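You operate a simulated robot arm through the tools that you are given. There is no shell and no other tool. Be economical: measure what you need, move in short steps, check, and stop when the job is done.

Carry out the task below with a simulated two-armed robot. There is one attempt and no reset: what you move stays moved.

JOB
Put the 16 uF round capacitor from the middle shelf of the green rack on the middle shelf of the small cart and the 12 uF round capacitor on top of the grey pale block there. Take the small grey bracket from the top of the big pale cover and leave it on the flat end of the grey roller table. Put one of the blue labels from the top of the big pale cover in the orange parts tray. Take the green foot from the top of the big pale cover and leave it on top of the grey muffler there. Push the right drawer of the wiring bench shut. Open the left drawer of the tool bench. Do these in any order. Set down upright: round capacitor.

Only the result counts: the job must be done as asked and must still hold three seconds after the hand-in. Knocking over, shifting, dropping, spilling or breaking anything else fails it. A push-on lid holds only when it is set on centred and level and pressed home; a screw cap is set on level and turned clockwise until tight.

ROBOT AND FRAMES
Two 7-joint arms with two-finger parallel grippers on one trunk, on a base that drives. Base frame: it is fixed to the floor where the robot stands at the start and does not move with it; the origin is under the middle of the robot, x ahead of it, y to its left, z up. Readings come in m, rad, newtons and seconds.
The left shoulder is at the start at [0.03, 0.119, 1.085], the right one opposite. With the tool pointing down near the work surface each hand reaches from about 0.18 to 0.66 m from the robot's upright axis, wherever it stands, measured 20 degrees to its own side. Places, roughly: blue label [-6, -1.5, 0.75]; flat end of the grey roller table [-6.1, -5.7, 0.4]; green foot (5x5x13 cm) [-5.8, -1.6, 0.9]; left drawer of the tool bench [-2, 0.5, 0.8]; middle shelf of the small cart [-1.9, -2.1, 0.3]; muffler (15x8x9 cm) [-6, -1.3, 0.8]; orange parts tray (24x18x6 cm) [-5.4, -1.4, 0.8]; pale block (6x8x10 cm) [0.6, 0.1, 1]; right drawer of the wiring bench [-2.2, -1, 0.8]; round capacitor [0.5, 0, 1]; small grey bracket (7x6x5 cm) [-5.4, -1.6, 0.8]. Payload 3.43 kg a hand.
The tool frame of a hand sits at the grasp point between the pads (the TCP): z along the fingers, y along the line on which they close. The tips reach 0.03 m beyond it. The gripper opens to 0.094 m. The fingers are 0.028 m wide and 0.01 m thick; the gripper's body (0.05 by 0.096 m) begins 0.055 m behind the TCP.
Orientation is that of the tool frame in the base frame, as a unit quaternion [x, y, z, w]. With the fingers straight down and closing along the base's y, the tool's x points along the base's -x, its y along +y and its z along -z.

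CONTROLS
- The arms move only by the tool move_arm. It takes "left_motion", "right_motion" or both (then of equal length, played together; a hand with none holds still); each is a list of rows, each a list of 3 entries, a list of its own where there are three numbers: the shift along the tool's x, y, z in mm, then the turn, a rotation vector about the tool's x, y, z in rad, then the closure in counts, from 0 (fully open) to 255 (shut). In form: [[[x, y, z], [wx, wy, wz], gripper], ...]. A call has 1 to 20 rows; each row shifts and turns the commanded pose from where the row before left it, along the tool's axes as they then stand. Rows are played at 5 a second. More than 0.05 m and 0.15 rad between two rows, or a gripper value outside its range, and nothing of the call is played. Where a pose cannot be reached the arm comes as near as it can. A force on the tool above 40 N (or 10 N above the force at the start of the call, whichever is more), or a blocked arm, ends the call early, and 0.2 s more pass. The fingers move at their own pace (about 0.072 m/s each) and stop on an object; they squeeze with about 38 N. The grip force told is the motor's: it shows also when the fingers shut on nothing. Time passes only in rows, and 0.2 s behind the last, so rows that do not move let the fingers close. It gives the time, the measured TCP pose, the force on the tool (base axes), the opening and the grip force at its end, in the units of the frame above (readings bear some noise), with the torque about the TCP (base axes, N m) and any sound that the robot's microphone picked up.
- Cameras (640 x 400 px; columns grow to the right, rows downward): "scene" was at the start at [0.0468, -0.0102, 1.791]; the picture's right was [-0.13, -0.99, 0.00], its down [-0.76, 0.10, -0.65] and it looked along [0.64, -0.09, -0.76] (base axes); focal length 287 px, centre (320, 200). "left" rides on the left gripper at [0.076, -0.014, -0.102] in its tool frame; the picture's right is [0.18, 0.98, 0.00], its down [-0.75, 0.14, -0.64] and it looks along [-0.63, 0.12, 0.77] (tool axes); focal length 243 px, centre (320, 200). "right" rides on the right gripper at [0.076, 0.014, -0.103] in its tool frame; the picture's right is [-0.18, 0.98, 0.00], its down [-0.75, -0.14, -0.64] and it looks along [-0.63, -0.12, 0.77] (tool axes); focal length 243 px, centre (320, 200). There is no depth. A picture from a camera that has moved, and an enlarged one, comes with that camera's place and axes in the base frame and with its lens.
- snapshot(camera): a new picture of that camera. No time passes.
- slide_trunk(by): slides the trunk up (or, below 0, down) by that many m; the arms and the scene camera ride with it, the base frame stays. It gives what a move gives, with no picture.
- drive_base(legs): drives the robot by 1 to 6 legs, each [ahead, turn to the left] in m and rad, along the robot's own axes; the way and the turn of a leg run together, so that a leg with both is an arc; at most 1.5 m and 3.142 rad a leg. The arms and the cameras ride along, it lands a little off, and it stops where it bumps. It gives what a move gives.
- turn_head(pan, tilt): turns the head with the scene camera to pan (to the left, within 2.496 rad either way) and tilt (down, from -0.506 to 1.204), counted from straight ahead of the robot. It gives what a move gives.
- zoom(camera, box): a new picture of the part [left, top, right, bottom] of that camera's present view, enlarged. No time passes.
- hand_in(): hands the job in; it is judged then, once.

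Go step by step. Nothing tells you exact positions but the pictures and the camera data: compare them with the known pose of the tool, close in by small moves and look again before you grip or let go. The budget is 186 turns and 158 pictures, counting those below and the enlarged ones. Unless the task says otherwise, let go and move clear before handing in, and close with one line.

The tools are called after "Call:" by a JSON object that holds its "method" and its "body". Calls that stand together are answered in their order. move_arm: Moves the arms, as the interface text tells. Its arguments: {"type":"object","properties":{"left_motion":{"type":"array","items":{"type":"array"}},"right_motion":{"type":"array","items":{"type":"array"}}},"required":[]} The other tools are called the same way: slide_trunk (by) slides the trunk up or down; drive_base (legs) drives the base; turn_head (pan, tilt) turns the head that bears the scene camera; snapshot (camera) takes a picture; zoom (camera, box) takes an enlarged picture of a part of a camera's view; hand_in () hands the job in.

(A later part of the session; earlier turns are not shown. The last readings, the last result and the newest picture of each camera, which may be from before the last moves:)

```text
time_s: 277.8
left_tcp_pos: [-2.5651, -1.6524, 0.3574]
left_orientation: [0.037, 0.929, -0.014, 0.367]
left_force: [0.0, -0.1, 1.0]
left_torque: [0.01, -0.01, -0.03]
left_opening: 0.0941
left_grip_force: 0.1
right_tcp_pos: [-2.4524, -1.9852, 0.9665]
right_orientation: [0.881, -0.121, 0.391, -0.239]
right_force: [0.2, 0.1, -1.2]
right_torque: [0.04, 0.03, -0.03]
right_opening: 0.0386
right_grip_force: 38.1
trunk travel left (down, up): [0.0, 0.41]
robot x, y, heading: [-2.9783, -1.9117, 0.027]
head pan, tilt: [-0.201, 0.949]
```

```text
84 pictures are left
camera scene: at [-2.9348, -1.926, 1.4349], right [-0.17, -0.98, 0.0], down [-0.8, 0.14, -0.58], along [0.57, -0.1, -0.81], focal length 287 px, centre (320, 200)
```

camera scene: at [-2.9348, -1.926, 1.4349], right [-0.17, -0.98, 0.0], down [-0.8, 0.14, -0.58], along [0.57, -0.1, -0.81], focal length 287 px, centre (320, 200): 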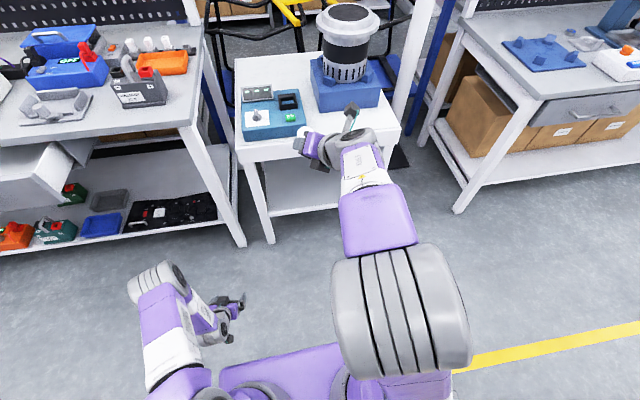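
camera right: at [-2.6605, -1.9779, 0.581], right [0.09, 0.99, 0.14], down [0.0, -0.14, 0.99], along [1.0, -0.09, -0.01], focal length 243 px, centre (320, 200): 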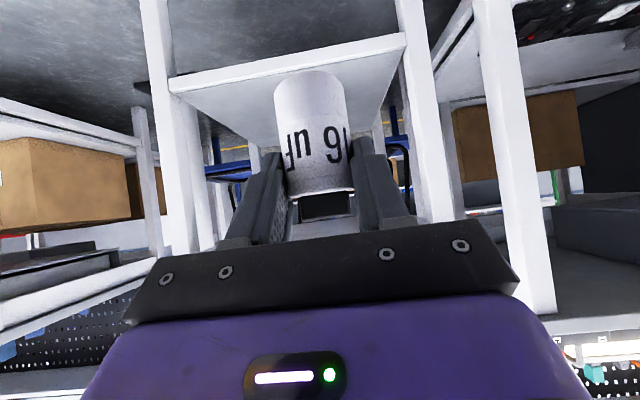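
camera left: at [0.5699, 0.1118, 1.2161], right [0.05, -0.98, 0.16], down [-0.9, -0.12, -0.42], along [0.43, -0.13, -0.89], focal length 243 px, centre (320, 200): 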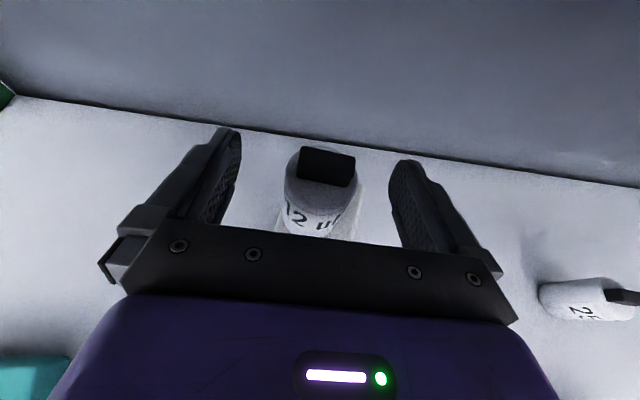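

The elbow is near the top; for setting the capacitor on the cart top either elbow side works, so I'll finish the roll to upright.

Call:
{"method": "move_arm", "body": {"right_motion": [[[0, 0, 0], [0, 0, 0.15], 255], [[0, 0, 0], [0, 0, 0.15], 255], [[0, 0, 0], [0, 0, 0.15], 255], [[0, 0, 0], [0, 0, 0.15], 255], [[0, 0, 0], [0, 0, 0.15], 255], [[0, 0, 0], [0, 0, 0.15], 255], [[0, 0, 0], [0, 0, 0.15], 255], [[0, 0, 0], [0, 0, 0.15], 255], [[0, 0, 0], [0, 0, 0.15], 255], [[0, 0, 0], [0, 0, 0.15], 255], [[0, 0, 0], [0, 0, 0.15], 255], [[0, 0, 0], [0, 0, 0.15], 255], [[0, 0, 0], [0, 0, 0.15], 255], [[0, 0, 0], [0, 0, 0.15], 255], [[0, 0, 0], [0, 0, 0.15], 255], [[0, 0, 0], [0, 0, 0.15], 255], [[0, 0, 0], [0, 0, 0.15], 255], [[0, 0, 0], [0, 0, 0.15], 255]]}}

Call:
{"method": "snapshot", "body": {"camera": "scene"}}

```text
time_s: 281.6
left_tcp_pos: [-2.565, -1.6516, 0.3584]
left_orientation: [0.036, 0.928, -0.013, 0.369]
left_force: [0.3, -0.9, -0.6]
left_torque: [0.0, 0.0, 0.0]
left_opening: 0.094
left_grip_force: 0.0
right_tcp_pos: [-2.4528, -1.9863, 0.9662]
right_orientation: [-0.076, 0.886, 0.147, 0.433]
right_force: [0.8, 0.6, -0.3]
right_torque: [-0.02, 0.04, -0.01]
right_opening: 0.0383
right_grip_force: 38.3
trunk travel left (down, up): [0.0, 0.41]
robot x, y, heading: [-2.9746, -1.9116, 0.023]
head pan, tilt: [-0.201, 0.949]
```

```text
83 pictures are left
camera scene: at [-2.9348, -1.926, 1.4349], right [-0.17, -0.98, 0.0], down [-0.8, 0.14, -0.58], along [0.57, -0.1, -0.81], focal length 287 px, centre (320, 200)
```

scene: 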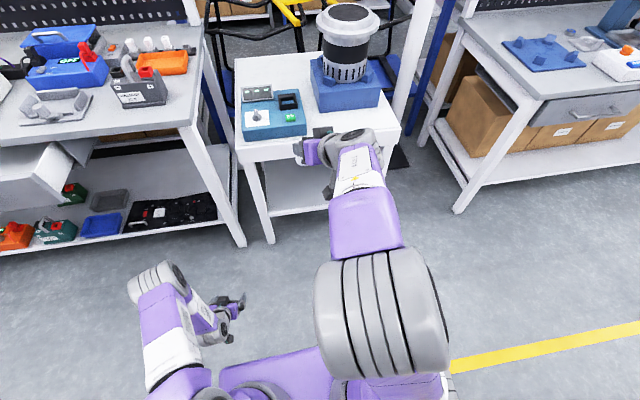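

Wrist unwound. I'll level the capacitor, shift the right hand 0.17 m right, and tuck the left hand up and back before driving to the cart.

Call:
{"method": "move_arm", "body": {"right_motion": [[[0, 0, 0], [0, 0, -0.122], 255], [[0, 0, 0], [0, 0, -0.122], 255], [[0, 0, 0], [0, 0.08, 0], 255], [[4.9, -17.3, -5.8], [0, 0, 0], 255], [[4.9, -17.3, -5.8], [0, 0, 0], 255], [[4.9, -17.3, -5.8], [0, 0, 0], 255], [[4.9, -17.3, -5.8], [0, 0, 0], 255], [[4.9, -17.3, -5.8], [0, 0, 0], 255], [[4.9, -17.3, -5.8], [0, 0, 0], 255], [[4.9, -17.3, -5.8], [0, 0, 0], 255], [[4.9, -17.3, -5.8], [0, 0, 0], 255], [[4.9, -17.3, -5.8], [0, 0, 0], 255]], "left_motion": [[[0, 0, -30], [0, 0.136, 0], 0], [[0, 0, -30], [0, 0.136, 0], 0], [[0, 0, -30], [0, 0.136, 0], 0], [[0, 0, -30], [0, 0.136, 0], 0], [[0, 0, -30], [0, 0.136, 0], 0], [[20, 0, -40], [0, 0, 0], 0], [[20, 0, -40], [0, 0, 0], 0], [[20, 0, -40], [0, 0, 0], 0], [[20, 0, -40], [0, 0, 0], 0], [[0, 0, -40], [0, 0, 0], 0], [[0, 0, -40], [0, 0, 0], 0], [[0, 0, -40], [0, 0, 0], 0]]}}

Call:
{"method": "snapshot", "body": {"camera": "scene"}}

```text
time_s: 284.2
left_tcp_pos: [-2.719, -1.6337, 0.761]
left_orientation: [0.038, 0.999, 0.0, 0.038]
left_force: [0.4, -0.5, -0.1]
left_torque: [0.02, -0.01, 0.0]
left_opening: 0.0943
left_grip_force: 0.0
left hand out of reach, approached as far as the arm can: row 9, 10
right_tcp_pos: [-2.4529, -2.1545, 0.9669]
right_orientation: [-0.189, 0.887, 0.085, 0.413]
right_force: [-0.1, 0.0, -1.2]
right_torque: [0.01, 0.01, 0.01]
right_opening: 0.0385
right_grip_force: 37.9
trunk travel left (down, up): [0.0, 0.41]
robot x, y, heading: [-2.9761, -1.9131, 0.028]
head pan, tilt: [-0.201, 0.949]
```

```text
82 pictures are left
camera scene: at [-2.9352, -1.9257, 1.4349], right [-0.17, -0.98, 0.0], down [-0.8, 0.14, -0.58], along [0.57, -0.1, -0.81], focal length 287 px, centre (320, 200)
```

scene: 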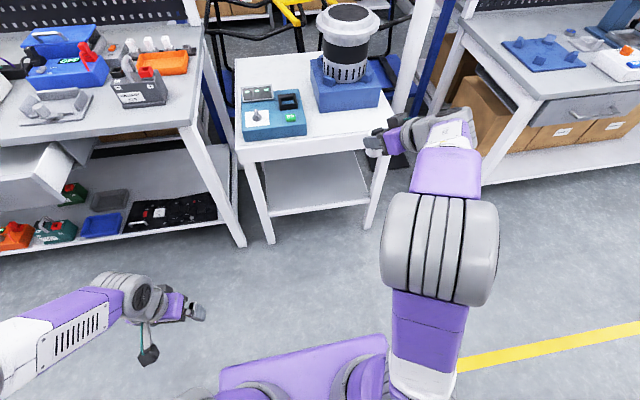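

Arm is free again. Driving 0.4 m so the capacitor hangs above the cart top's front-right area.

Call:
{"method": "drive_base", "body": {"legs": [[0.4, -0.02]]}}

Call:
{"method": "snapshot", "body": {"camera": "scene"}}

Call:
{"method": "snapshot", "body": {"camera": "right"}}

```text
time_s: 286.7
left_tcp_pos: [-2.3175, -1.6316, 0.7602]
left_orientation: [0.047, 0.998, -0.002, 0.037]
left_force: [0.7, 0.2, 0.4]
left_torque: [0.04, -0.01, 0.04]
left_opening: 0.094
left_grip_force: 0.0
right_tcp_pos: [-2.0604, -2.1585, 0.9673]
right_orientation: [-0.18, 0.889, 0.08, 0.414]
right_force: [0.2, 0.2, -0.6]
right_torque: [0.0, -0.02, -0.02]
right_opening: 0.0385
right_grip_force: 38.0
trunk travel left (down, up): [0.0, 0.41]
robot x, y, heading: [-2.5837, -1.9047, 0.014]
head pan, tilt: [-0.201, 0.949]
```

```text
81 pictures are left
camera scene: at [-2.5382, -1.92, 1.4349], right [-0.19, -0.98, 0.0], down [-0.8, 0.16, -0.58], along [0.57, -0.11, -0.81], focal length 287 px, centre (320, 200)
```

scene: 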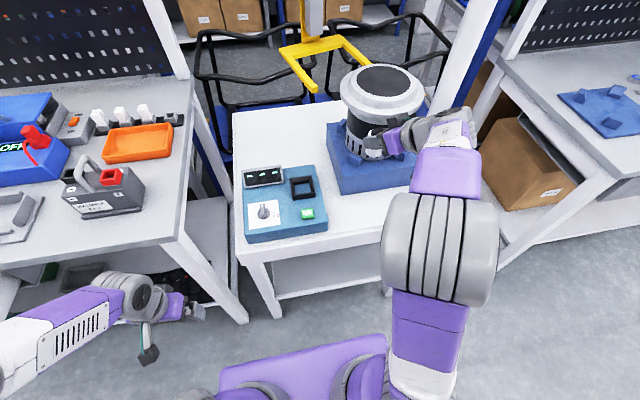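

```text
80 pictures are left
camera right: at [-2.1822, -2.1949, 0.9758], right [-0.27, 0.95, 0.14], down [0.05, -0.13, 0.99], along [0.96, 0.28, -0.01], focal length 243 px, centre (320, 200)
```

right: 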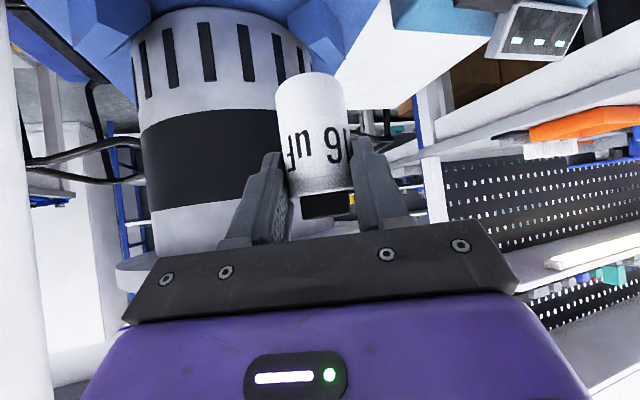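

The stand's front is near x -2.0, so I'll aim for (-2.085, -2.18) and lower most of the way.

Call:
{"method": "move_arm", "body": {"right_motion": [[[20, -9, -23], [0, 0, 0], 255], [[30.6, 0, 25.8], [0, 0, 0], 255], [[30.6, 0, 25.8], [0, 0, 0], 255], [[30.6, 0, 25.8], [0, 0, 0], 255], [[30.6, 0, 25.8], [0, 0, 0], 255], [[30.6, 0, 25.8], [0, 0, 0], 255], [[0, 0, 0], [0, 0, 0], 255]]}}

Call:
{"method": "snapshot", "body": {"camera": "right"}}

Call:
{"method": "snapshot", "body": {"camera": "scene"}}

```text
time_s: 288.0
left_tcp_pos: [-2.3185, -1.6321, 0.7614]
left_orientation: [0.049, 0.998, -0.001, 0.038]
left_force: [-1.0, 0.8, 0.5]
left_torque: [0.01, 0.02, 0.01]
left_opening: 0.0937
left_grip_force: 0.1
right_tcp_pos: [-2.0845, -2.1439, 0.8455]
right_orientation: [-0.18, 0.886, 0.083, 0.419]
right_force: [-9.3, 2.6, 9.7]
right_torque: [-0.17, -0.19, -0.11]
right_opening: 0.0386
right_grip_force: 38.0
right hand out of reach, approached as far as the arm can: row 4, 5, 6
trunk travel left (down, up): [0.0, 0.41]
robot x, y, heading: [-2.5822, -1.9031, 0.005]
head pan, tilt: [-0.201, 0.949]
stopped in row 6 (right hand): the force on the tool passed its limit at 61 N (the readings are from after the stop); the commanded pose is now the measured one
```

```text
79 pictures are left
camera right: at [-2.2066, -2.18, 0.8536], right [-0.27, 0.95, 0.14], down [0.04, -0.13, 0.99], along [0.96, 0.28, 0.0], focal length 243 px, centre (320, 200)
```

right: 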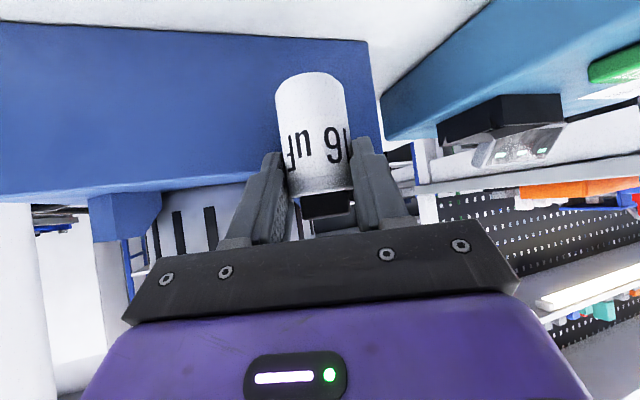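

```text
78 pictures are left
camera scene: at [-2.5411, -1.92, 1.4351], right [-0.19, -0.98, 0.0], down [-0.8, 0.16, -0.58], along [0.57, -0.11, -0.81], focal length 287 px, centre (320, 200)
```

scene: 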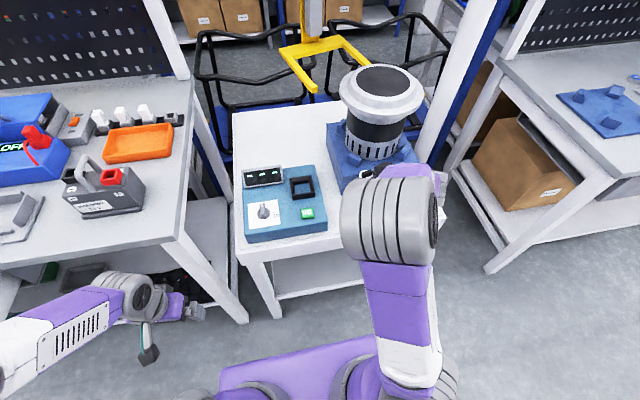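

Lowering stalled from reach and a fingertip brushed the blue stand's front (about x -2.04). I'll lift and back off, then re-approach with the robot 0.1 m further right, where the right hand reaches lower.

Call:
{"method": "move_arm", "body": {"right_motion": [[[10, 0, -20], [0, 0, 0], 255], [[-25, 0, -30], [0, 0, 0], 255], [[-25, 0, -30], [0, 0, 0], 255], [[-25, 0, -30], [0, 0, 0], 255]]}}

Call:
{"method": "drive_base", "body": {"legs": [[-0.2, 0], [0, 0.32], [-0.34, 0], [0, -0.32]]}}

Call:
{"method": "snapshot", "body": {"camera": "scene"}}

```text
time_s: 289.0
left_tcp_pos: [-2.3177, -1.6319, 0.76]
left_orientation: [0.047, 0.998, 0.0, 0.037]
left_force: [-0.3, 0.0, 0.0]
left_torque: [-0.04, 0.02, 0.01]
left_opening: 0.0939
left_grip_force: 0.0
right_tcp_pos: [-2.1234, -2.1594, 0.9661]
right_orientation: [-0.179, 0.888, 0.081, 0.417]
right_force: [-0.7, -0.1, -1.0]
right_torque: [-0.01, 0.03, 0.0]
right_opening: 0.0385
right_grip_force: 37.7
trunk travel left (down, up): [0.0, 0.41]
robot x, y, heading: [-2.5836, -1.9046, 0.007]
head pan, tilt: [-0.201, 0.949]
```

```text
time_s: 294.4
left_tcp_pos: [-2.8355, -1.7408, 0.7614]
left_orientation: [0.047, 0.998, -0.001, 0.038]
left_force: [0.2, 0.3, -0.4]
left_torque: [0.02, -0.01, -0.02]
left_opening: 0.0939
left_grip_force: 0.0
right_tcp_pos: [-2.6384, -2.2671, 0.9656]
right_orientation: [-0.181, 0.887, 0.082, 0.417]
right_force: [0.7, 0.0, -1.4]
right_torque: [0.01, 0.01, -0.01]
right_opening: 0.0385
right_grip_force: 37.3
trunk travel left (down, up): [0.0, 0.41]
robot x, y, heading: [-3.0948, -2.0157, 0.015]
head pan, tilt: [-0.201, 0.949]
```

```text
77 pictures are left
camera scene: at [-3.0556, -2.0297, 1.4349], right [-0.19, -0.98, 0.0], down [-0.8, 0.15, -0.58], along [0.57, -0.11, -0.81], focal length 287 px, centre (320, 200)
```

scene: 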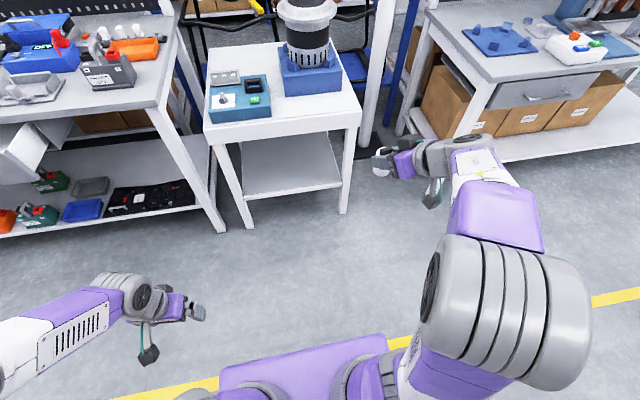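

The elbow is now back outside. I'll try the descent here in free space, at lateral offset 0.25 m.

Call:
{"method": "move_arm", "body": {"right_motion": [[[31, 0, 26], [0, 0, 0], 255], [[31, 0, 26], [0, 0, 0], 255], [[31, 0, 26], [0, 0, 0], 255], [[31, 0, 26], [0, 0, 0], 255], [[31, 0, 26], [0, 0, 0], 255], [[31, 0, 26], [0, 0, 0], 255], [[31, 0, 26], [0, 0, 0], 255]]}}

Call:
{"method": "snapshot", "body": {"camera": "scene"}}

```text
time_s: 296.0
left_tcp_pos: [-2.8355, -1.7392, 0.7604]
left_orientation: [0.047, 0.998, -0.001, 0.037]
left_force: [-0.5, 0.1, -0.3]
left_torque: [0.03, -0.01, 0.02]
left_opening: 0.0942
left_grip_force: 0.0
right_tcp_pos: [-2.6381, -2.2693, 0.6815]
right_orientation: [-0.182, 0.887, 0.082, 0.417]
right_force: [-0.2, 0.3, -1.5]
right_torque: [-0.01, 0.0, 0.0]
right_opening: 0.0386
right_grip_force: 37.9
trunk travel left (down, up): [0.0, 0.41]
robot x, y, heading: [-3.099, -2.0182, 0.011]
head pan, tilt: [-0.201, 0.949]
```

```text
76 pictures are left
camera scene: at [-3.0556, -2.0296, 1.4349], right [-0.19, -0.98, 0.0], down [-0.8, 0.15, -0.58], along [0.57, -0.11, -0.81], focal length 287 px, centre (320, 200)
```

scene: 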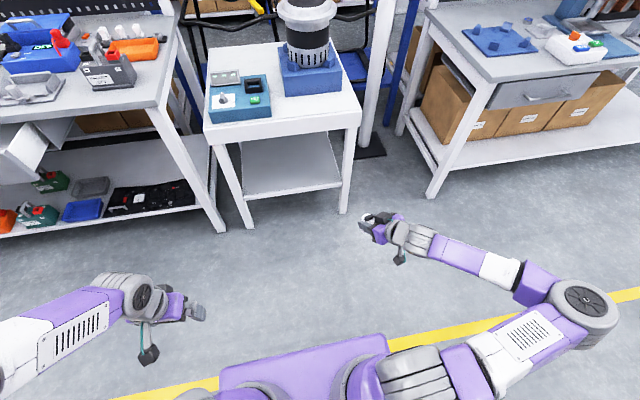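

Excellent — reached 0.68 with the elbow out to the side. Continuing down to about z 0.38.

Call:
{"method": "move_arm", "body": {"right_motion": [[[31, 0, 26], [0, 0, 0], 255], [[31, 0, 26], [0, 0, 0], 255], [[31, 0, 26], [0, 0, 0], 255], [[31, 0, 26], [0, 0, 0], 255], [[31, 0, 26], [0, 0, 0], 255], [[31, 0, 26], [0, 0, 0], 255], [[31, 0, 26], [0, 0, 0], 255]]}}

Call:
{"method": "snapshot", "body": {"camera": "scene"}}

Call:
{"method": "snapshot", "body": {"camera": "right"}}

```text
time_s: 297.6
left_tcp_pos: [-2.8356, -1.7414, 0.7608]
left_orientation: [0.046, 0.998, 0.0, 0.038]
left_force: [0.7, -0.3, 0.4]
left_torque: [-0.03, 0.0, 0.02]
left_opening: 0.0941
left_grip_force: 0.1
right_tcp_pos: [-2.6352, -2.269, 0.3967]
right_orientation: [-0.182, 0.887, 0.082, 0.417]
right_force: [-0.6, 0.7, -2.0]
right_torque: [-0.01, 0.0, 0.0]
right_opening: 0.0384
right_grip_force: 37.8
trunk travel left (down, up): [0.0, 0.41]
robot x, y, heading: [-3.0974, -2.0139, 0.014]
head pan, tilt: [-0.201, 0.949]
```

```text
75 pictures are left
camera scene: at [-3.0556, -2.0295, 1.4349], right [-0.19, -0.98, 0.0], down [-0.8, 0.15, -0.58], along [0.57, -0.11, -0.81], focal length 287 px, centre (320, 200)
```

scene: 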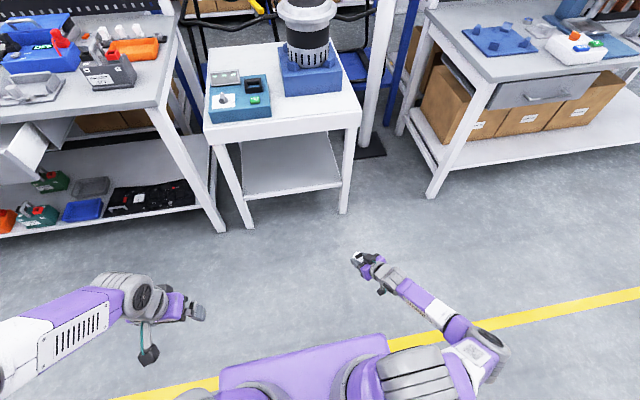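

```text
74 pictures are left
camera right: at [-2.7564, -2.3056, 0.4056], right [-0.28, 0.95, 0.14], down [0.04, -0.13, 0.99], along [0.96, 0.28, 0.0], focal length 243 px, centre (320, 200)
```

right: 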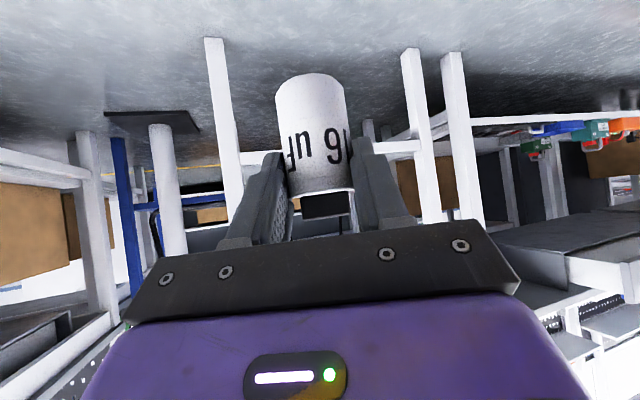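

The hand is at z 0.40 with its posture fine. Now I drive toward the cart opening with a slight left heading and stop short to check.

Call:
{"method": "drive_base", "body": {"legs": [[0, 0.1], [0.4, 0]]}}

Call:
{"method": "snapshot", "body": {"camera": "right"}}

Call:
{"method": "snapshot", "body": {"camera": "scene"}}

```text
time_s: 300.6
left_tcp_pos: [-2.466, -1.6696, 0.7602]
left_orientation: [-0.005, 0.999, 0.001, 0.037]
left_force: [1.0, -0.5, 0.8]
left_torque: [0.0, -0.03, 0.02]
left_opening: 0.094
left_grip_force: 0.0
right_tcp_pos: [-2.2119, -2.1752, 0.3983]
right_orientation: [-0.227, 0.876, 0.104, 0.412]
right_force: [0.0, -0.5, -1.4]
right_torque: [-0.04, 0.06, 0.0]
right_opening: 0.0386
right_grip_force: 38.4
trunk travel left (down, up): [0.0, 0.41]
robot x, y, heading: [-2.6977, -1.9685, 0.112]
head pan, tilt: [-0.201, 0.949]
```

```text
73 pictures are left
camera right: at [-2.3295, -2.2245, 0.406], right [-0.37, 0.92, 0.14], down [0.06, -0.13, 0.99], along [0.93, 0.37, 0.0], focal length 243 px, centre (320, 200)
```

right: 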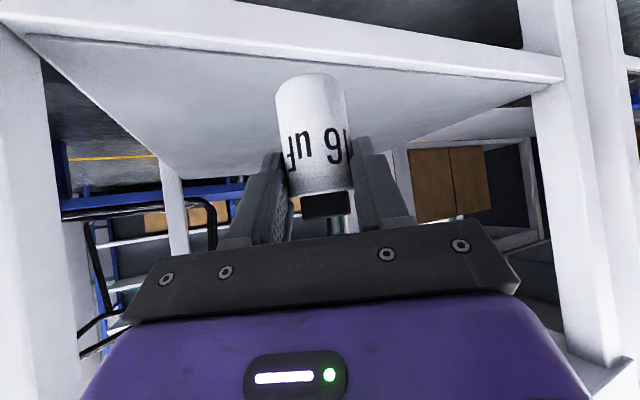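

```text
72 pictures are left
camera scene: at [-2.6547, -1.9797, 1.4349], right [-0.09, -1.0, 0.0], down [-0.81, 0.07, -0.58], along [0.58, -0.05, -0.81], focal length 287 px, centre (320, 200)
```

scene: 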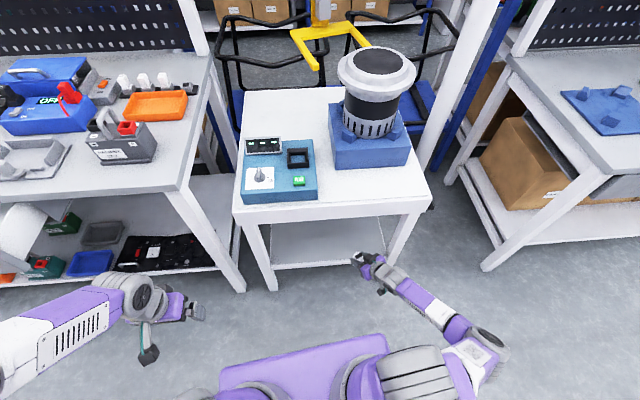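

Shelf top is about z 0.30. To keep the wrist off the right leg I turn a bit left, then drive the last 0.12 m.

Call:
{"method": "drive_base", "body": {"legs": [[0, 0.13], [0.12, 0]]}}

Call:
{"method": "snapshot", "body": {"camera": "right"}}

```text
time_s: 302.4
left_tcp_pos: [-2.39, -1.6145, 0.7612]
left_orientation: [-0.069, 0.997, 0.004, 0.037]
left_force: [-0.4, -0.2, -0.6]
left_torque: [0.02, 0.05, 0.01]
left_opening: 0.094
left_grip_force: 0.1
right_tcp_pos: [-2.0737, -2.0838, 0.3982]
right_orientation: [-0.281, 0.861, 0.129, 0.404]
right_force: [-0.6, 0.7, -1.6]
right_torque: [-0.03, -0.01, -0.01]
right_opening: 0.0386
right_grip_force: 38.0
trunk travel left (down, up): [0.0, 0.41]
robot x, y, heading: [-2.583, -1.9438, 0.244]
head pan, tilt: [-0.201, 0.949]
```

```text
71 pictures are left
camera right: at [-2.1835, -2.1467, 0.4059], right [-0.48, 0.86, 0.14], down [0.07, -0.12, 0.99], along [0.87, 0.49, 0.0], focal length 243 px, centre (320, 200)
```

right: 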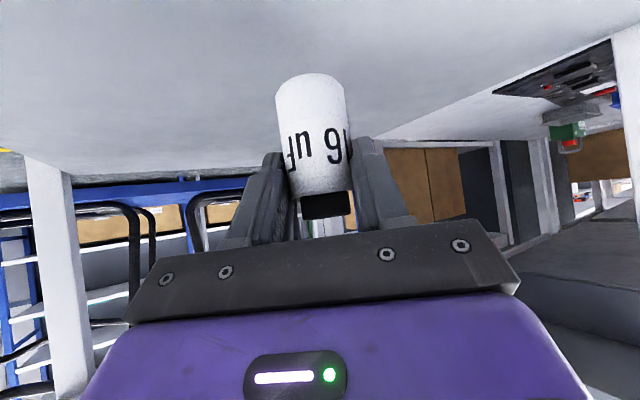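

The capacitor is upright above the shelf. Lowering 36 mm, then creeping.

Call:
{"method": "move_arm", "body": {"right_motion": [[[13.8, 0, 11.6], [0, 0, 0], 255], [[13.8, 0, 11.6], [0, 0, 0], 255], [[3, 0, 2.6], [0, 0, 0], 255], [[0, 0, 0], [0, 0, 0], 255]]}}

```text
time_s: 303.4
left_tcp_pos: [-2.3885, -1.6139, 0.7604]
left_orientation: [-0.069, 0.997, 0.004, 0.038]
left_force: [0.0, -0.6, 0.3]
left_torque: [-0.01, 0.01, -0.02]
left_opening: 0.0941
left_grip_force: 0.0
right_tcp_pos: [-2.0736, -2.0825, 0.3591]
right_orientation: [-0.282, 0.859, 0.13, 0.406]
right_force: [-1.6, -0.5, 5.7]
right_torque: [0.02, 0.09, 0.04]
right_opening: 0.0385
right_grip_force: 38.5
trunk travel left (down, up): [0.0, 0.41]
robot x, y, heading: [-2.5793, -1.9416, 0.24]
head pan, tilt: [-0.201, 0.949]
```

Contact begins (about +7 N). One more millimetre, then open slowly.

Call:
{"method": "move_arm", "body": {"right_motion": [[[1, 0, 0.8], [0, 0, 0], 255], [[0, 0, 0], [0, 0, 0], 190], [[0, 0, 0], [0, 0, 0], 120], [[0, 0, 0], [0, 0, 0], 60], [[0, 0, 0], [0, 0, 0], 20], [[0, 0, 0], [0, 0, 0], 0], [[0, 0, 0], [0, 0, 0], 0]]}}

Call:
{"method": "snapshot", "body": {"camera": "right"}}

```text
time_s: 305.1
left_tcp_pos: [-2.389, -1.6128, 0.7601]
left_orientation: [-0.07, 0.997, 0.003, 0.037]
left_force: [0.9, 0.1, 0.5]
left_torque: [-0.03, 0.01, -0.01]
left_opening: 0.0942
left_grip_force: 0.0
right_tcp_pos: [-2.074, -2.0825, 0.3572]
right_orientation: [-0.282, 0.86, 0.13, 0.405]
right_force: [-0.3, -0.1, -0.2]
right_torque: [-0.03, -0.02, 0.03]
right_opening: 0.0936
right_grip_force: 0.0
trunk travel left (down, up): [0.0, 0.41]
robot x, y, heading: [-2.5821, -1.9385, 0.237]
head pan, tilt: [-0.201, 0.949]
```

```text
70 pictures are left
camera right: at [-2.1829, -2.1465, 0.365], right [-0.48, 0.86, 0.14], down [0.07, -0.12, 0.99], along [0.87, 0.49, 0.0], focal length 243 px, centre (320, 200)
```

right: 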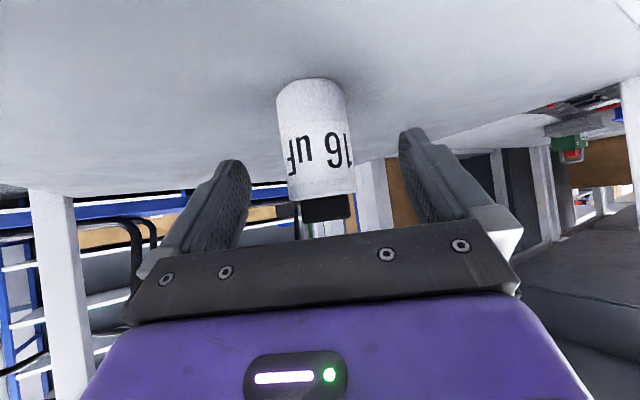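

The 16 uF stands on the shelf. I withdraw along the finger axis, then back away.

Call:
{"method": "move_arm", "body": {"right_motion": [[[0, 0, -30], [0, 0, 0], 0], [[10, 0, -35], [0, 0, 0], 0], [[15, 0, -35], [0, 0, 0], 0], [[0, 0, 0], [0, 0, 0], 0]]}}

Call:
{"method": "drive_base", "body": {"legs": [[-0.45, 0], [0, -0.24]]}}

Call:
{"method": "turn_head", "body": {"pan": 0, "tilt": 0.6}}

Call:
{"method": "snapshot", "body": {"camera": "scene"}}

```text
time_s: 306.1
left_tcp_pos: [-2.3887, -1.6139, 0.7607]
left_orientation: [-0.07, 0.997, 0.003, 0.038]
left_force: [-0.3, -0.2, 0.0]
left_torque: [0.01, -0.01, 0.0]
left_opening: 0.0942
left_grip_force: 0.0
right_tcp_pos: [-2.1492, -2.1371, 0.4025]
right_orientation: [-0.282, 0.86, 0.131, 0.405]
right_force: [-0.2, -0.3, -0.1]
right_torque: [0.0, 0.01, -0.02]
right_opening: 0.094
right_grip_force: 0.0
trunk travel left (down, up): [0.0, 0.41]
robot x, y, heading: [-2.5827, -1.9394, 0.242]
head pan, tilt: [-0.201, 0.949]
```

```text
time_s: 309.6
left_tcp_pos: [-2.7579, -1.7775, 0.7605]
left_orientation: [0.051, 0.998, -0.001, 0.037]
left_force: [0.0, 0.5, -0.2]
left_torque: [-0.01, 0.0, 0.01]
left_opening: 0.0939
left_grip_force: 0.0
right_tcp_pos: [-2.6464, -2.3424, 0.4024]
right_orientation: [-0.177, 0.888, 0.081, 0.418]
right_force: [0.4, 0.0, 0.3]
right_torque: [0.03, 0.04, 0.01]
right_opening: 0.0944
right_grip_force: 0.0
trunk travel left (down, up): [0.0, 0.41]
robot x, y, heading: [-3.0168, -2.0514, 0.006]
head pan, tilt: [-0.201, 0.949]
```

```text
time_s: 310.4
left_tcp_pos: [-2.7581, -1.7777, 0.7611]
left_orientation: [0.05, 0.998, -0.001, 0.037]
left_force: [0.3, -0.4, -0.7]
left_torque: [0.01, 0.0, 0.02]
left_opening: 0.0941
left_grip_force: 0.1
right_tcp_pos: [-2.6467, -2.3436, 0.4013]
right_orientation: [-0.177, 0.888, 0.08, 0.418]
right_force: [0.0, -0.4, -0.4]
right_torque: [-0.01, 0.02, 0.01]
right_opening: 0.094
right_grip_force: 0.1
trunk travel left (down, up): [0.0, 0.41]
robot x, y, heading: [-3.0226, -2.0495, 0.007]
head pan, tilt: [0.0, 0.6]
```

```text
69 pictures are left
camera scene: at [-2.9626, -2.0502, 1.4632], right [0.0, -1.0, 0.0], down [-0.57, 0.0, -0.82], along [0.82, 0.0, -0.57], focal length 287 px, centre (320, 200)
```

scene: 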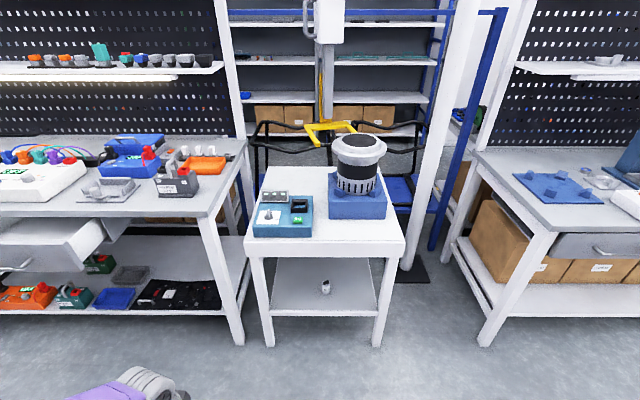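

The 16 uF stands fine on the cart. Now the open drawer of the wiring bench to the left; I turn the head to see it.

Call:
{"method": "turn_head", "body": {"pan": 0.75, "tilt": 0.6}}

Call:
{"method": "snapshot", "body": {"camera": "scene"}}

```text
time_s: 311.6
left_tcp_pos: [-2.7582, -1.7775, 0.7613]
left_orientation: [0.051, 0.998, -0.002, 0.038]
left_force: [-0.6, -0.4, 1.1]
left_torque: [-0.01, 0.03, 0.01]
left_opening: 0.0939
left_grip_force: 0.0
right_tcp_pos: [-2.6476, -2.3432, 0.4022]
right_orientation: [-0.178, 0.887, 0.081, 0.418]
right_force: [0.0, 0.5, -0.4]
right_torque: [-0.01, 0.02, 0.02]
right_opening: 0.0939
right_grip_force: 0.1
trunk travel left (down, up): [0.0, 0.41]
robot x, y, heading: [-3.0241, -2.048, 0.004]
head pan, tilt: [0.75, 0.6]
```

```text
68 pictures are left
camera scene: at [-2.9866, -1.99, 1.4633], right [0.69, -0.73, 0.0], down [-0.41, -0.39, -0.83], along [0.6, 0.57, -0.56], focal length 287 px, centre (320, 200)
```

scene: 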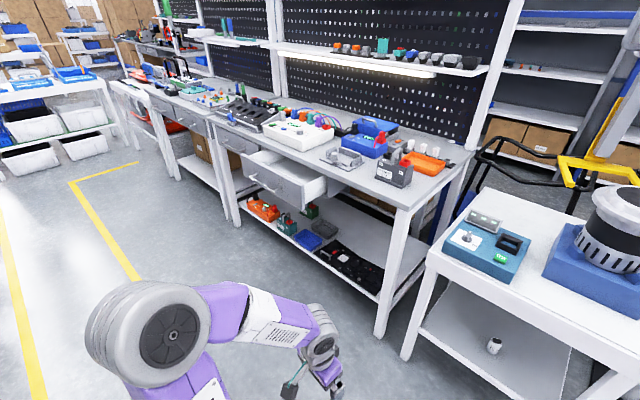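

The right drawer of the wiring bench is out about 0.13 m: front face near x -2.25, y -1.2..-0.75. I raise the right hand, then drive to stand with the left hand before it.

Call:
{"method": "move_arm", "body": {"right_motion": [[[-31, 0, -26], [0, 0, 0], 0], [[-31, 0, -26], [0, 0, 0], 0], [[-31, 0, -26], [0, 0, 0], 0], [[-31, 0, -26], [0, 0, 0], 0], [[-31, 0, -26], [0, 0, 0], 0], [[-31, 0, -26], [0, 0, 0], 0], [[-31, 0, -26], [0, 0, 0], 0], [[-31, 0, -26], [0, 0, 0], 0], [[-31, 0, -26], [0, 0, 0], 0], [[-31, 0, -26], [0, 0, 0], 0], [[-31, 0, -26], [0, 0, 0], 0], [[-31, 0, -26], [0, 0, 0], 0]]}}

Call:
{"method": "drive_base", "body": {"legs": [[0, 1.567], [0.74, 0], [0, -1.571]]}}

Call:
{"method": "move_arm", "body": {"left_motion": [[[0, 0, 0], [0, -0.13, 0], 255], [[0, 0, 0], [0, -0.13, 0], 255], [[0, 0, 10], [0, -0.13, 0], 255], [[0, 0, 20], [0, -0.13, 0], 255], [[-10, 0, 30], [0, -0.13, 0], 255], [[-20, 0, 35], [0, -0.1, 0], 255], [[-20, 0, 35], [0, 0, 0], 255], [[-20, 0, 30], [0, 0, 0], 255]]}}

Call:
{"method": "turn_head", "body": {"pan": 0.4, "tilt": 0.75}}

Call:
{"method": "snapshot", "body": {"camera": "scene"}}

```text
time_s: 314.1
left_tcp_pos: [-2.7566, -1.7773, 0.7611]
left_orientation: [0.05, 0.998, -0.001, 0.037]
left_force: [-0.2, 1.0, 0.4]
left_torque: [-0.01, 0.0, 0.01]
left_opening: 0.0939
left_grip_force: 0.0
right_tcp_pos: [-2.6495, -2.3429, 0.8886]
right_orientation: [-0.178, 0.888, 0.081, 0.416]
right_force: [-0.3, 0.0, -0.4]
right_torque: [-0.03, -0.02, 0.01]
right_opening: 0.094
right_grip_force: 0.0
trunk travel left (down, up): [0.0, 0.41]
robot x, y, heading: [-3.022, -2.0544, 0.007]
head pan, tilt: [0.75, 0.6]
```

```text
time_s: 325.8
left_tcp_pos: [-2.7603, -1.0359, 0.7613]
left_orientation: [0.052, 0.998, -0.001, 0.037]
left_force: [-0.4, -0.1, 0.3]
left_torque: [0.01, 0.0, -0.02]
left_opening: 0.0941
left_grip_force: 0.1
right_tcp_pos: [-2.6551, -1.5999, 0.8895]
right_orientation: [-0.176, 0.888, 0.08, 0.417]
right_force: [0.1, 0.2, -0.1]
right_torque: [0.03, 0.0, -0.03]
right_opening: 0.094
right_grip_force: 0.0
trunk travel left (down, up): [0.0, 0.41]
robot x, y, heading: [-3.0249, -1.3062, 0.003]
head pan, tilt: [0.75, 0.6]
```

```text
time_s: 327.6
left_tcp_pos: [-2.5498, -1.0123, 0.7085]
left_orientation: [0.048, 0.914, -0.021, 0.401]
left_force: [0.0, -0.5, -0.6]
left_torque: [0.0, 0.02, 0.01]
left_opening: 0.0
left_grip_force: 33.3
left hand out of reach, approached as far as the arm can: row 1, 2, 3, 4
right_tcp_pos: [-2.655, -1.6012, 0.8888]
right_orientation: [-0.176, 0.888, 0.079, 0.417]
right_force: [0.5, -0.2, -0.5]
right_torque: [-0.03, -0.01, -0.01]
right_opening: 0.094
right_grip_force: 0.1
trunk travel left (down, up): [0.0, 0.41]
robot x, y, heading: [-3.0267, -1.304, -0.001]
head pan, tilt: [0.75, 0.6]
```

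```text
time_s: 328.5
left_tcp_pos: [-2.5514, -1.012, 0.7074]
left_orientation: [0.049, 0.915, -0.021, 0.401]
left_force: [-1.8, -0.2, -0.7]
left_torque: [-0.01, -0.01, 0.01]
left_opening: 0.0
left_grip_force: 32.7
right_tcp_pos: [-2.6562, -1.6008, 0.8867]
right_orientation: [-0.176, 0.888, 0.08, 0.417]
right_force: [0.1, 0.2, -0.1]
right_torque: [-0.01, 0.03, 0.03]
right_opening: 0.0941
right_grip_force: 0.1
trunk travel left (down, up): [0.0, 0.41]
robot x, y, heading: [-3.0249, -1.3071, 0.003]
head pan, tilt: [0.4, 0.75]
```

```text
67 pictures are left
camera scene: at [-2.9788, -1.275, 1.4505], right [0.39, -0.92, 0.0], down [-0.63, -0.27, -0.73], along [0.67, 0.29, -0.68], focal length 287 px, centre (320, 200)
```

scene: 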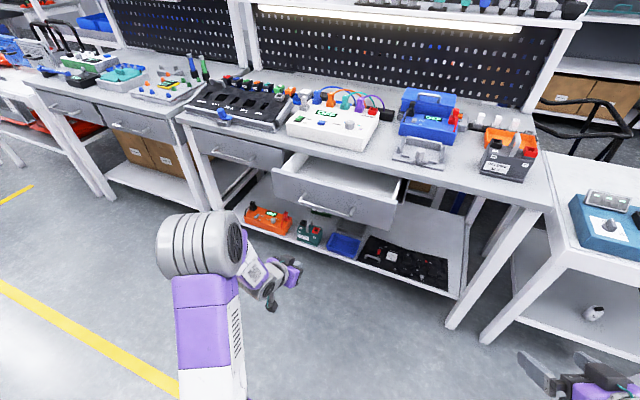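

Drawer face: x -2.25, z 0.665–0.795, handle at y -0.99. I'll set the closed left fingertips at y -1.10, z 0.74 and drive ahead to push.

Call:
{"method": "move_arm", "body": {"left_motion": [[[-7, -30, -7], [0, 0, 0], 255], [[-7, -30, -7], [0, 0, 0], 255], [[-8, -30, -7], [0, 0, 0], 255]]}}

Call:
{"method": "drive_base", "body": {"legs": [[0.33, 0]]}}

Call:
{"method": "snapshot", "body": {"camera": "scene"}}

```text
time_s: 329.3
left_tcp_pos: [-2.5602, -1.1026, 0.7387]
left_orientation: [0.048, 0.915, -0.02, 0.401]
left_force: [-0.5, 0.2, -0.5]
left_torque: [0.0, 0.0, -0.02]
left_opening: 0.0
left_grip_force: 32.9
right_tcp_pos: [-2.6547, -1.6011, 0.8872]
right_orientation: [-0.176, 0.888, 0.08, 0.417]
right_force: [0.0, -0.5, 0.7]
right_torque: [-0.03, 0.0, 0.02]
right_opening: 0.0939
right_grip_force: 0.0
trunk travel left (down, up): [0.0, 0.41]
robot x, y, heading: [-3.0252, -1.3079, 0.003]
head pan, tilt: [0.4, 0.75]
```

```text
time_s: 331.5
left_tcp_pos: [-2.2285, -1.0986, 0.7367]
left_orientation: [0.047, 0.915, -0.02, 0.401]
left_force: [-0.6, -0.3, 0.2]
left_torque: [-0.03, -0.02, 0.0]
left_opening: 0.0002
left_grip_force: 33.1
right_tcp_pos: [-2.3207, -1.6009, 0.8871]
right_orientation: [-0.178, 0.888, 0.081, 0.417]
right_force: [-0.8, 0.8, -0.8]
right_torque: [-0.01, 0.04, 0.02]
right_opening: 0.0937
right_grip_force: 0.1
trunk travel left (down, up): [0.0, 0.41]
robot x, y, heading: [-2.6895, -1.3074, -0.001]
head pan, tilt: [0.4, 0.75]
```

```text
66 pictures are left
camera scene: at [-2.6458, -1.2739, 1.4504], right [0.39, -0.92, 0.0], down [-0.63, -0.27, -0.73], along [0.67, 0.29, -0.68], focal length 287 px, centre (320, 200)
```

scene: 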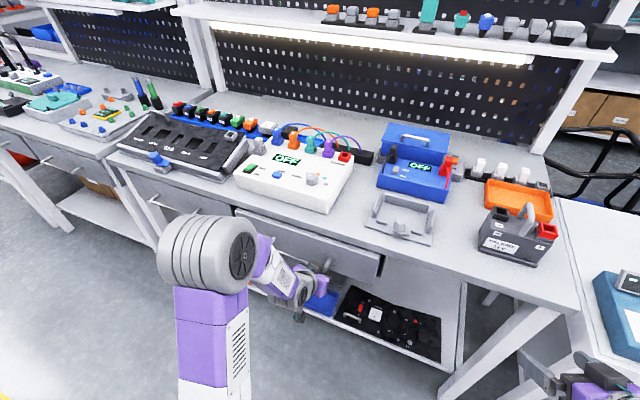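

The drawer is nearly in. Pushing a few centimetres more.

Call:
{"method": "drive_base", "body": {"legs": [[0.045, 0]]}}

Call:
{"method": "zoom", "body": {"camera": "scene", "box": [100, 150, 440, 340]}}

```text
time_s: 332.4
left_tcp_pos: [-2.2109, -1.0992, 0.7332]
left_orientation: [0.045, 0.92, -0.021, 0.388]
left_force: [-3.1, -0.5, 0.2]
left_torque: [-0.02, 0.02, -0.02]
left_opening: 0.0
left_grip_force: 32.6
right_tcp_pos: [-2.2947, -1.5981, 0.8875]
right_orientation: [-0.178, 0.887, 0.081, 0.417]
right_force: [0.9, -0.4, -0.2]
right_torque: [0.01, 0.02, 0.0]
right_opening: 0.0937
right_grip_force: 0.1
trunk travel left (down, up): [0.0, 0.41]
robot x, y, heading: [-2.6642, -1.3028, 0.008]
head pan, tilt: [0.4, 0.75]
stopped in leg 1: the force on the tool passed its limit at 110 N (the readings are from after the stop); the commanded pose is now the measured one
```

```text
1.88 times, centred on (270, 245) of scene
camera zoom: at [-2.6195, -1.2737, 1.4504], right [0.39, -0.92, 0.0], down [-0.63, -0.27, -0.73], along [0.67, 0.29, -0.68], focal length 540 px, centre (414, 115)
```

zoom: 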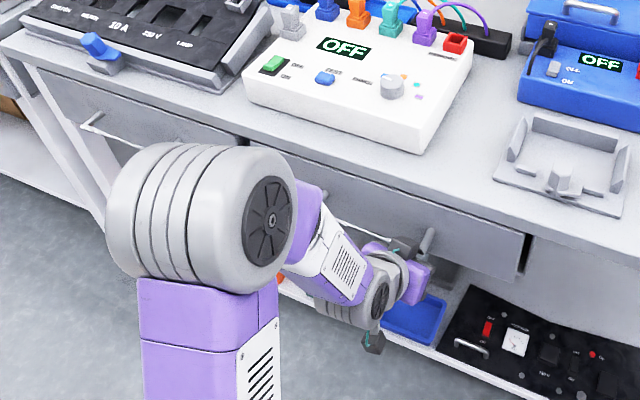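

The drawer is flush now. I back off and drive north to the tool bench, then look for its left drawer.

Call:
{"method": "drive_base", "body": {"legs": [[-0.36, 0], [0, 1.563], [1.5, 0], [0, -1.571]]}}

Call:
{"method": "turn_head", "body": {"pan": 0.2, "tilt": 0.65}}

Call:
{"method": "snapshot", "body": {"camera": "scene"}}

```text
time_s: 349.3
left_tcp_pos: [-2.6086, 0.408, 0.7336]
left_orientation: [0.03, 0.92, -0.015, 0.39]
left_force: [-0.5, -0.2, 0.5]
left_torque: [0.0, 0.0, 0.03]
left_opening: 0.0
left_grip_force: 33.3
right_tcp_pos: [-2.6756, -0.0952, 0.8881]
right_orientation: [-0.191, 0.885, 0.087, 0.415]
right_force: [0.2, -0.3, 0.0]
right_torque: [0.02, -0.01, 0.03]
right_opening: 0.094
right_grip_force: 0.0
trunk travel left (down, up): [0.0, 0.41]
robot x, y, heading: [-3.0552, 0.1846, 0.038]
head pan, tilt: [0.4, 0.75]
```

```text
time_s: 350.1
left_tcp_pos: [-2.6078, 0.4072, 0.7334]
left_orientation: [0.03, 0.92, -0.015, 0.389]
left_force: [0.2, -0.1, 0.6]
left_torque: [-0.05, -0.01, 0.03]
left_opening: 0.0001
left_grip_force: 32.8
right_tcp_pos: [-2.6765, -0.0943, 0.8884]
right_orientation: [-0.192, 0.884, 0.088, 0.417]
right_force: [0.4, 0.0, -0.8]
right_torque: [-0.01, -0.02, 0.02]
right_opening: 0.094
right_grip_force: 0.1
trunk travel left (down, up): [0.0, 0.41]
robot x, y, heading: [-3.0562, 0.1856, 0.034]
head pan, tilt: [0.201, 0.649]
```

```text
64 pictures are left
camera scene: at [-3.0026, 0.205, 1.459], right [0.24, -0.97, 0.0], down [-0.59, -0.14, -0.8], along [0.77, 0.19, -0.6], focal length 287 px, centre (320, 200)
```

scene: 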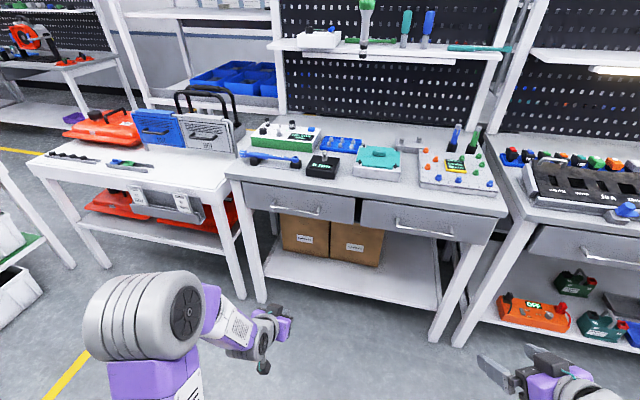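

The left drawer's handle is at about (-2.155, 0.51, 0.73). I pitch the left hand level and roll it 90° so the fingers can close over and under the bar.

Call:
{"method": "move_arm", "body": {"left_motion": [[[0, 0, 0], [0, -0.14, 0], 255], [[0, 0, 10], [0, -0.14, 0], 255], [[0, 0, 10], [0, -0.14, 0], 255], [[0, 0, 10], [0, -0.14, 0], 255], [[0, 0, 10], [0, -0.14, 0], 255], [[0, 0, 0], [0, 0, 0.15], 0], [[0, 0, 0], [0, 0, 0.15], 0], [[0, 0, 0], [0, 0, 0.15], 0], [[0, 0, 0], [0, 0, 0.15], 0], [[0, 0, 0], [0, 0, 0.15], 0], [[0, 0, 0], [0, 0, 0.15], 0], [[0, 0, 0], [0, 0, 0.15], 0], [[0, 0, 0], [0, 0, 0.15], 0], [[0, 0, 0], [0, 0, 0.15], 0], [[0, 0, 0], [0, 0, 0.15], 0], [[0, 0, 0], [0, 0, 0.07], 0]]}}

Call:
{"method": "snapshot", "body": {"camera": "scene"}}

Call:
{"method": "snapshot", "body": {"camera": "left"}}

```text
time_s: 353.5
left_tcp_pos: [-2.572, 0.4048, 0.7179]
left_orientation: [0.533, 0.5, 0.465, 0.5]
left_force: [-0.2, 0.8, -0.2]
left_torque: [0.0, 0.01, -0.01]
left_opening: 0.094
left_grip_force: 0.1
right_tcp_pos: [-2.6764, -0.0948, 0.8879]
right_orientation: [-0.193, 0.885, 0.089, 0.415]
right_force: [0.4, 0.1, -0.7]
right_torque: [-0.01, 0.01, 0.0]
right_opening: 0.0937
right_grip_force: 0.1
trunk travel left (down, up): [0.0, 0.41]
robot x, y, heading: [-3.0611, 0.1877, 0.038]
head pan, tilt: [0.201, 0.649]
```

```text
63 pictures are left
camera scene: at [-3.0026, 0.2049, 1.459], right [0.24, -0.97, 0.0], down [-0.59, -0.14, -0.8], along [0.77, 0.19, -0.6], focal length 287 px, centre (320, 200)
```

scene: 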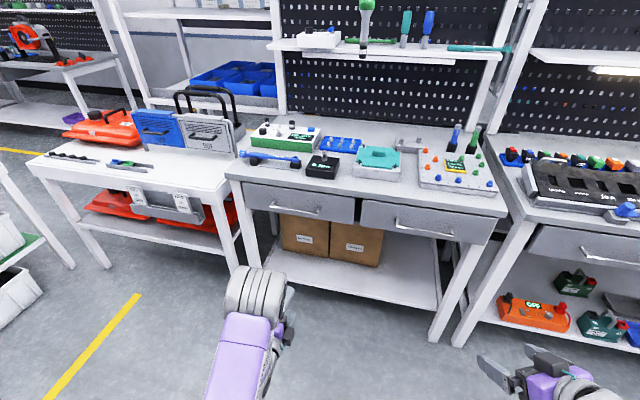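

```text
62 pictures are left
camera left: at [-2.6693, 0.4886, 0.7102], right [0.08, 0.18, 0.98], down [-0.68, -0.71, 0.19], along [0.73, -0.68, 0.07], focal length 243 px, centre (320, 200)
```

left: 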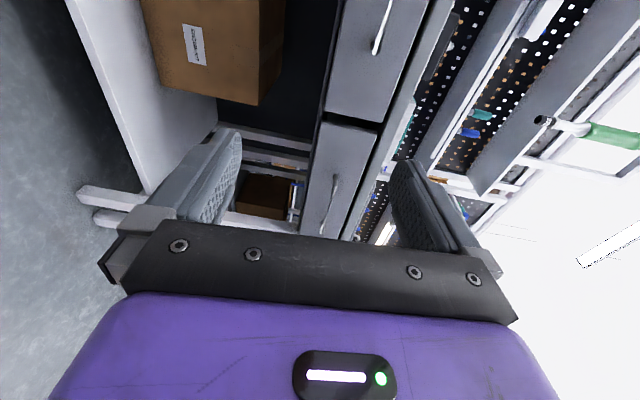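

The hand is level with vertical closing. I shift it 9 cm left and 4.5 cm up, drive in 0.28 m and re-measure the handle.

Call:
{"method": "move_arm", "body": {"left_motion": [[[30, 16, 0], [0, 0, 0], 0], [[30, 16, 0], [0, 0, 0], 0], [[30, 15, 0], [0, 0, 0], 0], [[0, 0, 0], [0, 0, 0], 0]]}}

Call:
{"method": "drive_base", "body": {"legs": [[0.27, 0]]}}

Call:
{"method": "snapshot", "body": {"camera": "left"}}

Call:
{"method": "snapshot", "body": {"camera": "scene"}}

```text
time_s: 354.5
left_tcp_pos: [-2.5634, 0.495, 0.7641]
left_orientation: [0.534, 0.5, 0.464, 0.5]
left_force: [-0.7, -0.2, -0.4]
left_torque: [0.03, 0.01, 0.03]
left_opening: 0.0941
left_grip_force: 0.0
right_tcp_pos: [-2.6764, -0.0951, 0.888]
right_orientation: [-0.192, 0.885, 0.088, 0.415]
right_force: [0.3, -0.1, 0.3]
right_torque: [-0.02, -0.01, -0.01]
right_opening: 0.0943
right_grip_force: 0.1
trunk travel left (down, up): [0.0, 0.41]
robot x, y, heading: [-3.0575, 0.1831, 0.037]
head pan, tilt: [0.201, 0.649]
```

```text
time_s: 356.4
left_tcp_pos: [-2.2939, 0.5041, 0.7646]
left_orientation: [0.534, 0.5, 0.464, 0.5]
left_force: [0.1, -0.5, 0.0]
left_torque: [-0.02, 0.0, 0.0]
left_opening: 0.0938
left_grip_force: 0.1
right_tcp_pos: [-2.4065, -0.0853, 0.8886]
right_orientation: [-0.192, 0.885, 0.088, 0.415]
right_force: [0.1, 0.2, 0.2]
right_torque: [-0.02, 0.0, -0.02]
right_opening: 0.0939
right_grip_force: 0.1
trunk travel left (down, up): [0.0, 0.41]
robot x, y, heading: [-2.7865, 0.1943, 0.04]
head pan, tilt: [0.201, 0.649]
```

```text
61 pictures are left
camera left: at [-2.3904, 0.5881, 0.7569], right [0.08, 0.18, 0.98], down [-0.68, -0.71, 0.19], along [0.73, -0.68, 0.07], focal length 243 px, centre (320, 200)
```

left: 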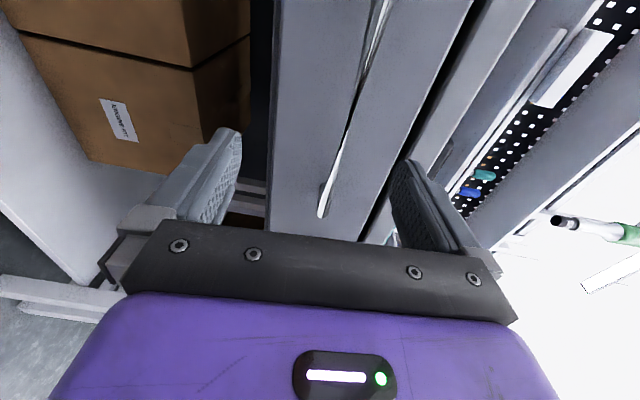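

```text
60 pictures are left
camera scene: at [-2.7329, 0.2148, 1.459], right [0.23, -0.97, 0.0], down [-0.59, -0.14, -0.8], along [0.77, 0.19, -0.6], focal length 287 px, centre (320, 200)
```

scene: 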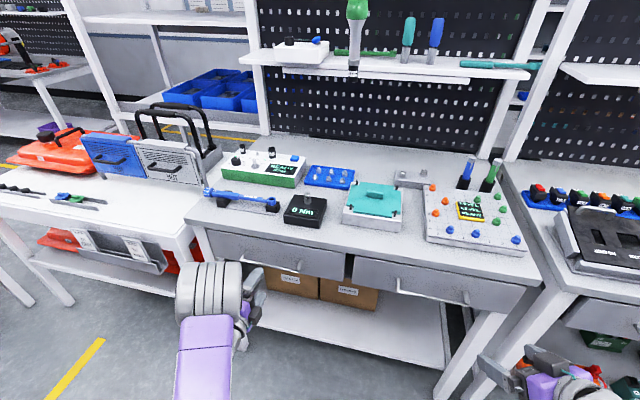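

The bar is at z about 0.778, x about -2.22, centred with the hand. I raise 12 mm and creep 6.5 cm ahead with the arm.

Call:
{"method": "move_arm", "body": {"left_motion": [[[0, 12, 15], [0, 0, 0], 0], [[0, 0, 20], [0, 0, 0], 0], [[0, 0, 20], [0, 0, 0], 0], [[0, 0, 10], [0, 0, 0], 0], [[0, 0, 0], [0, 0, 0], 0]]}}

Call:
{"method": "snapshot", "body": {"camera": "left"}}

```text
time_s: 357.6
left_tcp_pos: [-2.2279, 0.4998, 0.7738]
left_orientation: [0.534, 0.5, 0.464, 0.501]
left_force: [-0.3, -0.6, 0.4]
left_torque: [0.03, 0.01, 0.01]
left_opening: 0.0943
left_grip_force: 0.1
right_tcp_pos: [-2.4072, -0.0858, 0.8877]
right_orientation: [-0.191, 0.885, 0.088, 0.416]
right_force: [-0.2, -0.9, 0.2]
right_torque: [0.02, -0.03, -0.03]
right_opening: 0.0941
right_grip_force: 0.1
trunk travel left (down, up): [0.0, 0.41]
robot x, y, heading: [-2.788, 0.196, 0.034]
head pan, tilt: [0.201, 0.649]
```

```text
59 pictures are left
camera left: at [-2.3249, 0.5839, 0.7647], right [0.08, 0.18, 0.98], down [-0.68, -0.71, 0.19], along [0.73, -0.68, 0.07], focal length 243 px, centre (320, 200)
```

left: 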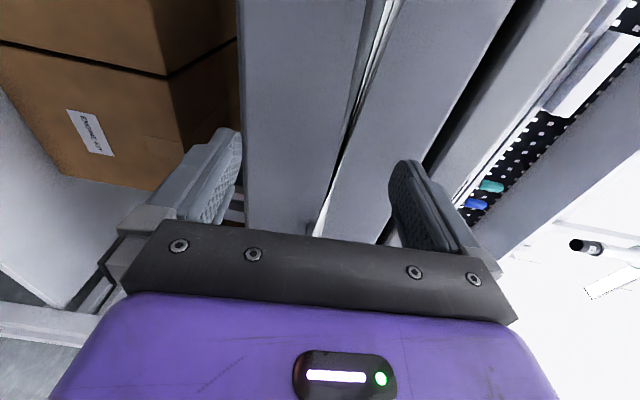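

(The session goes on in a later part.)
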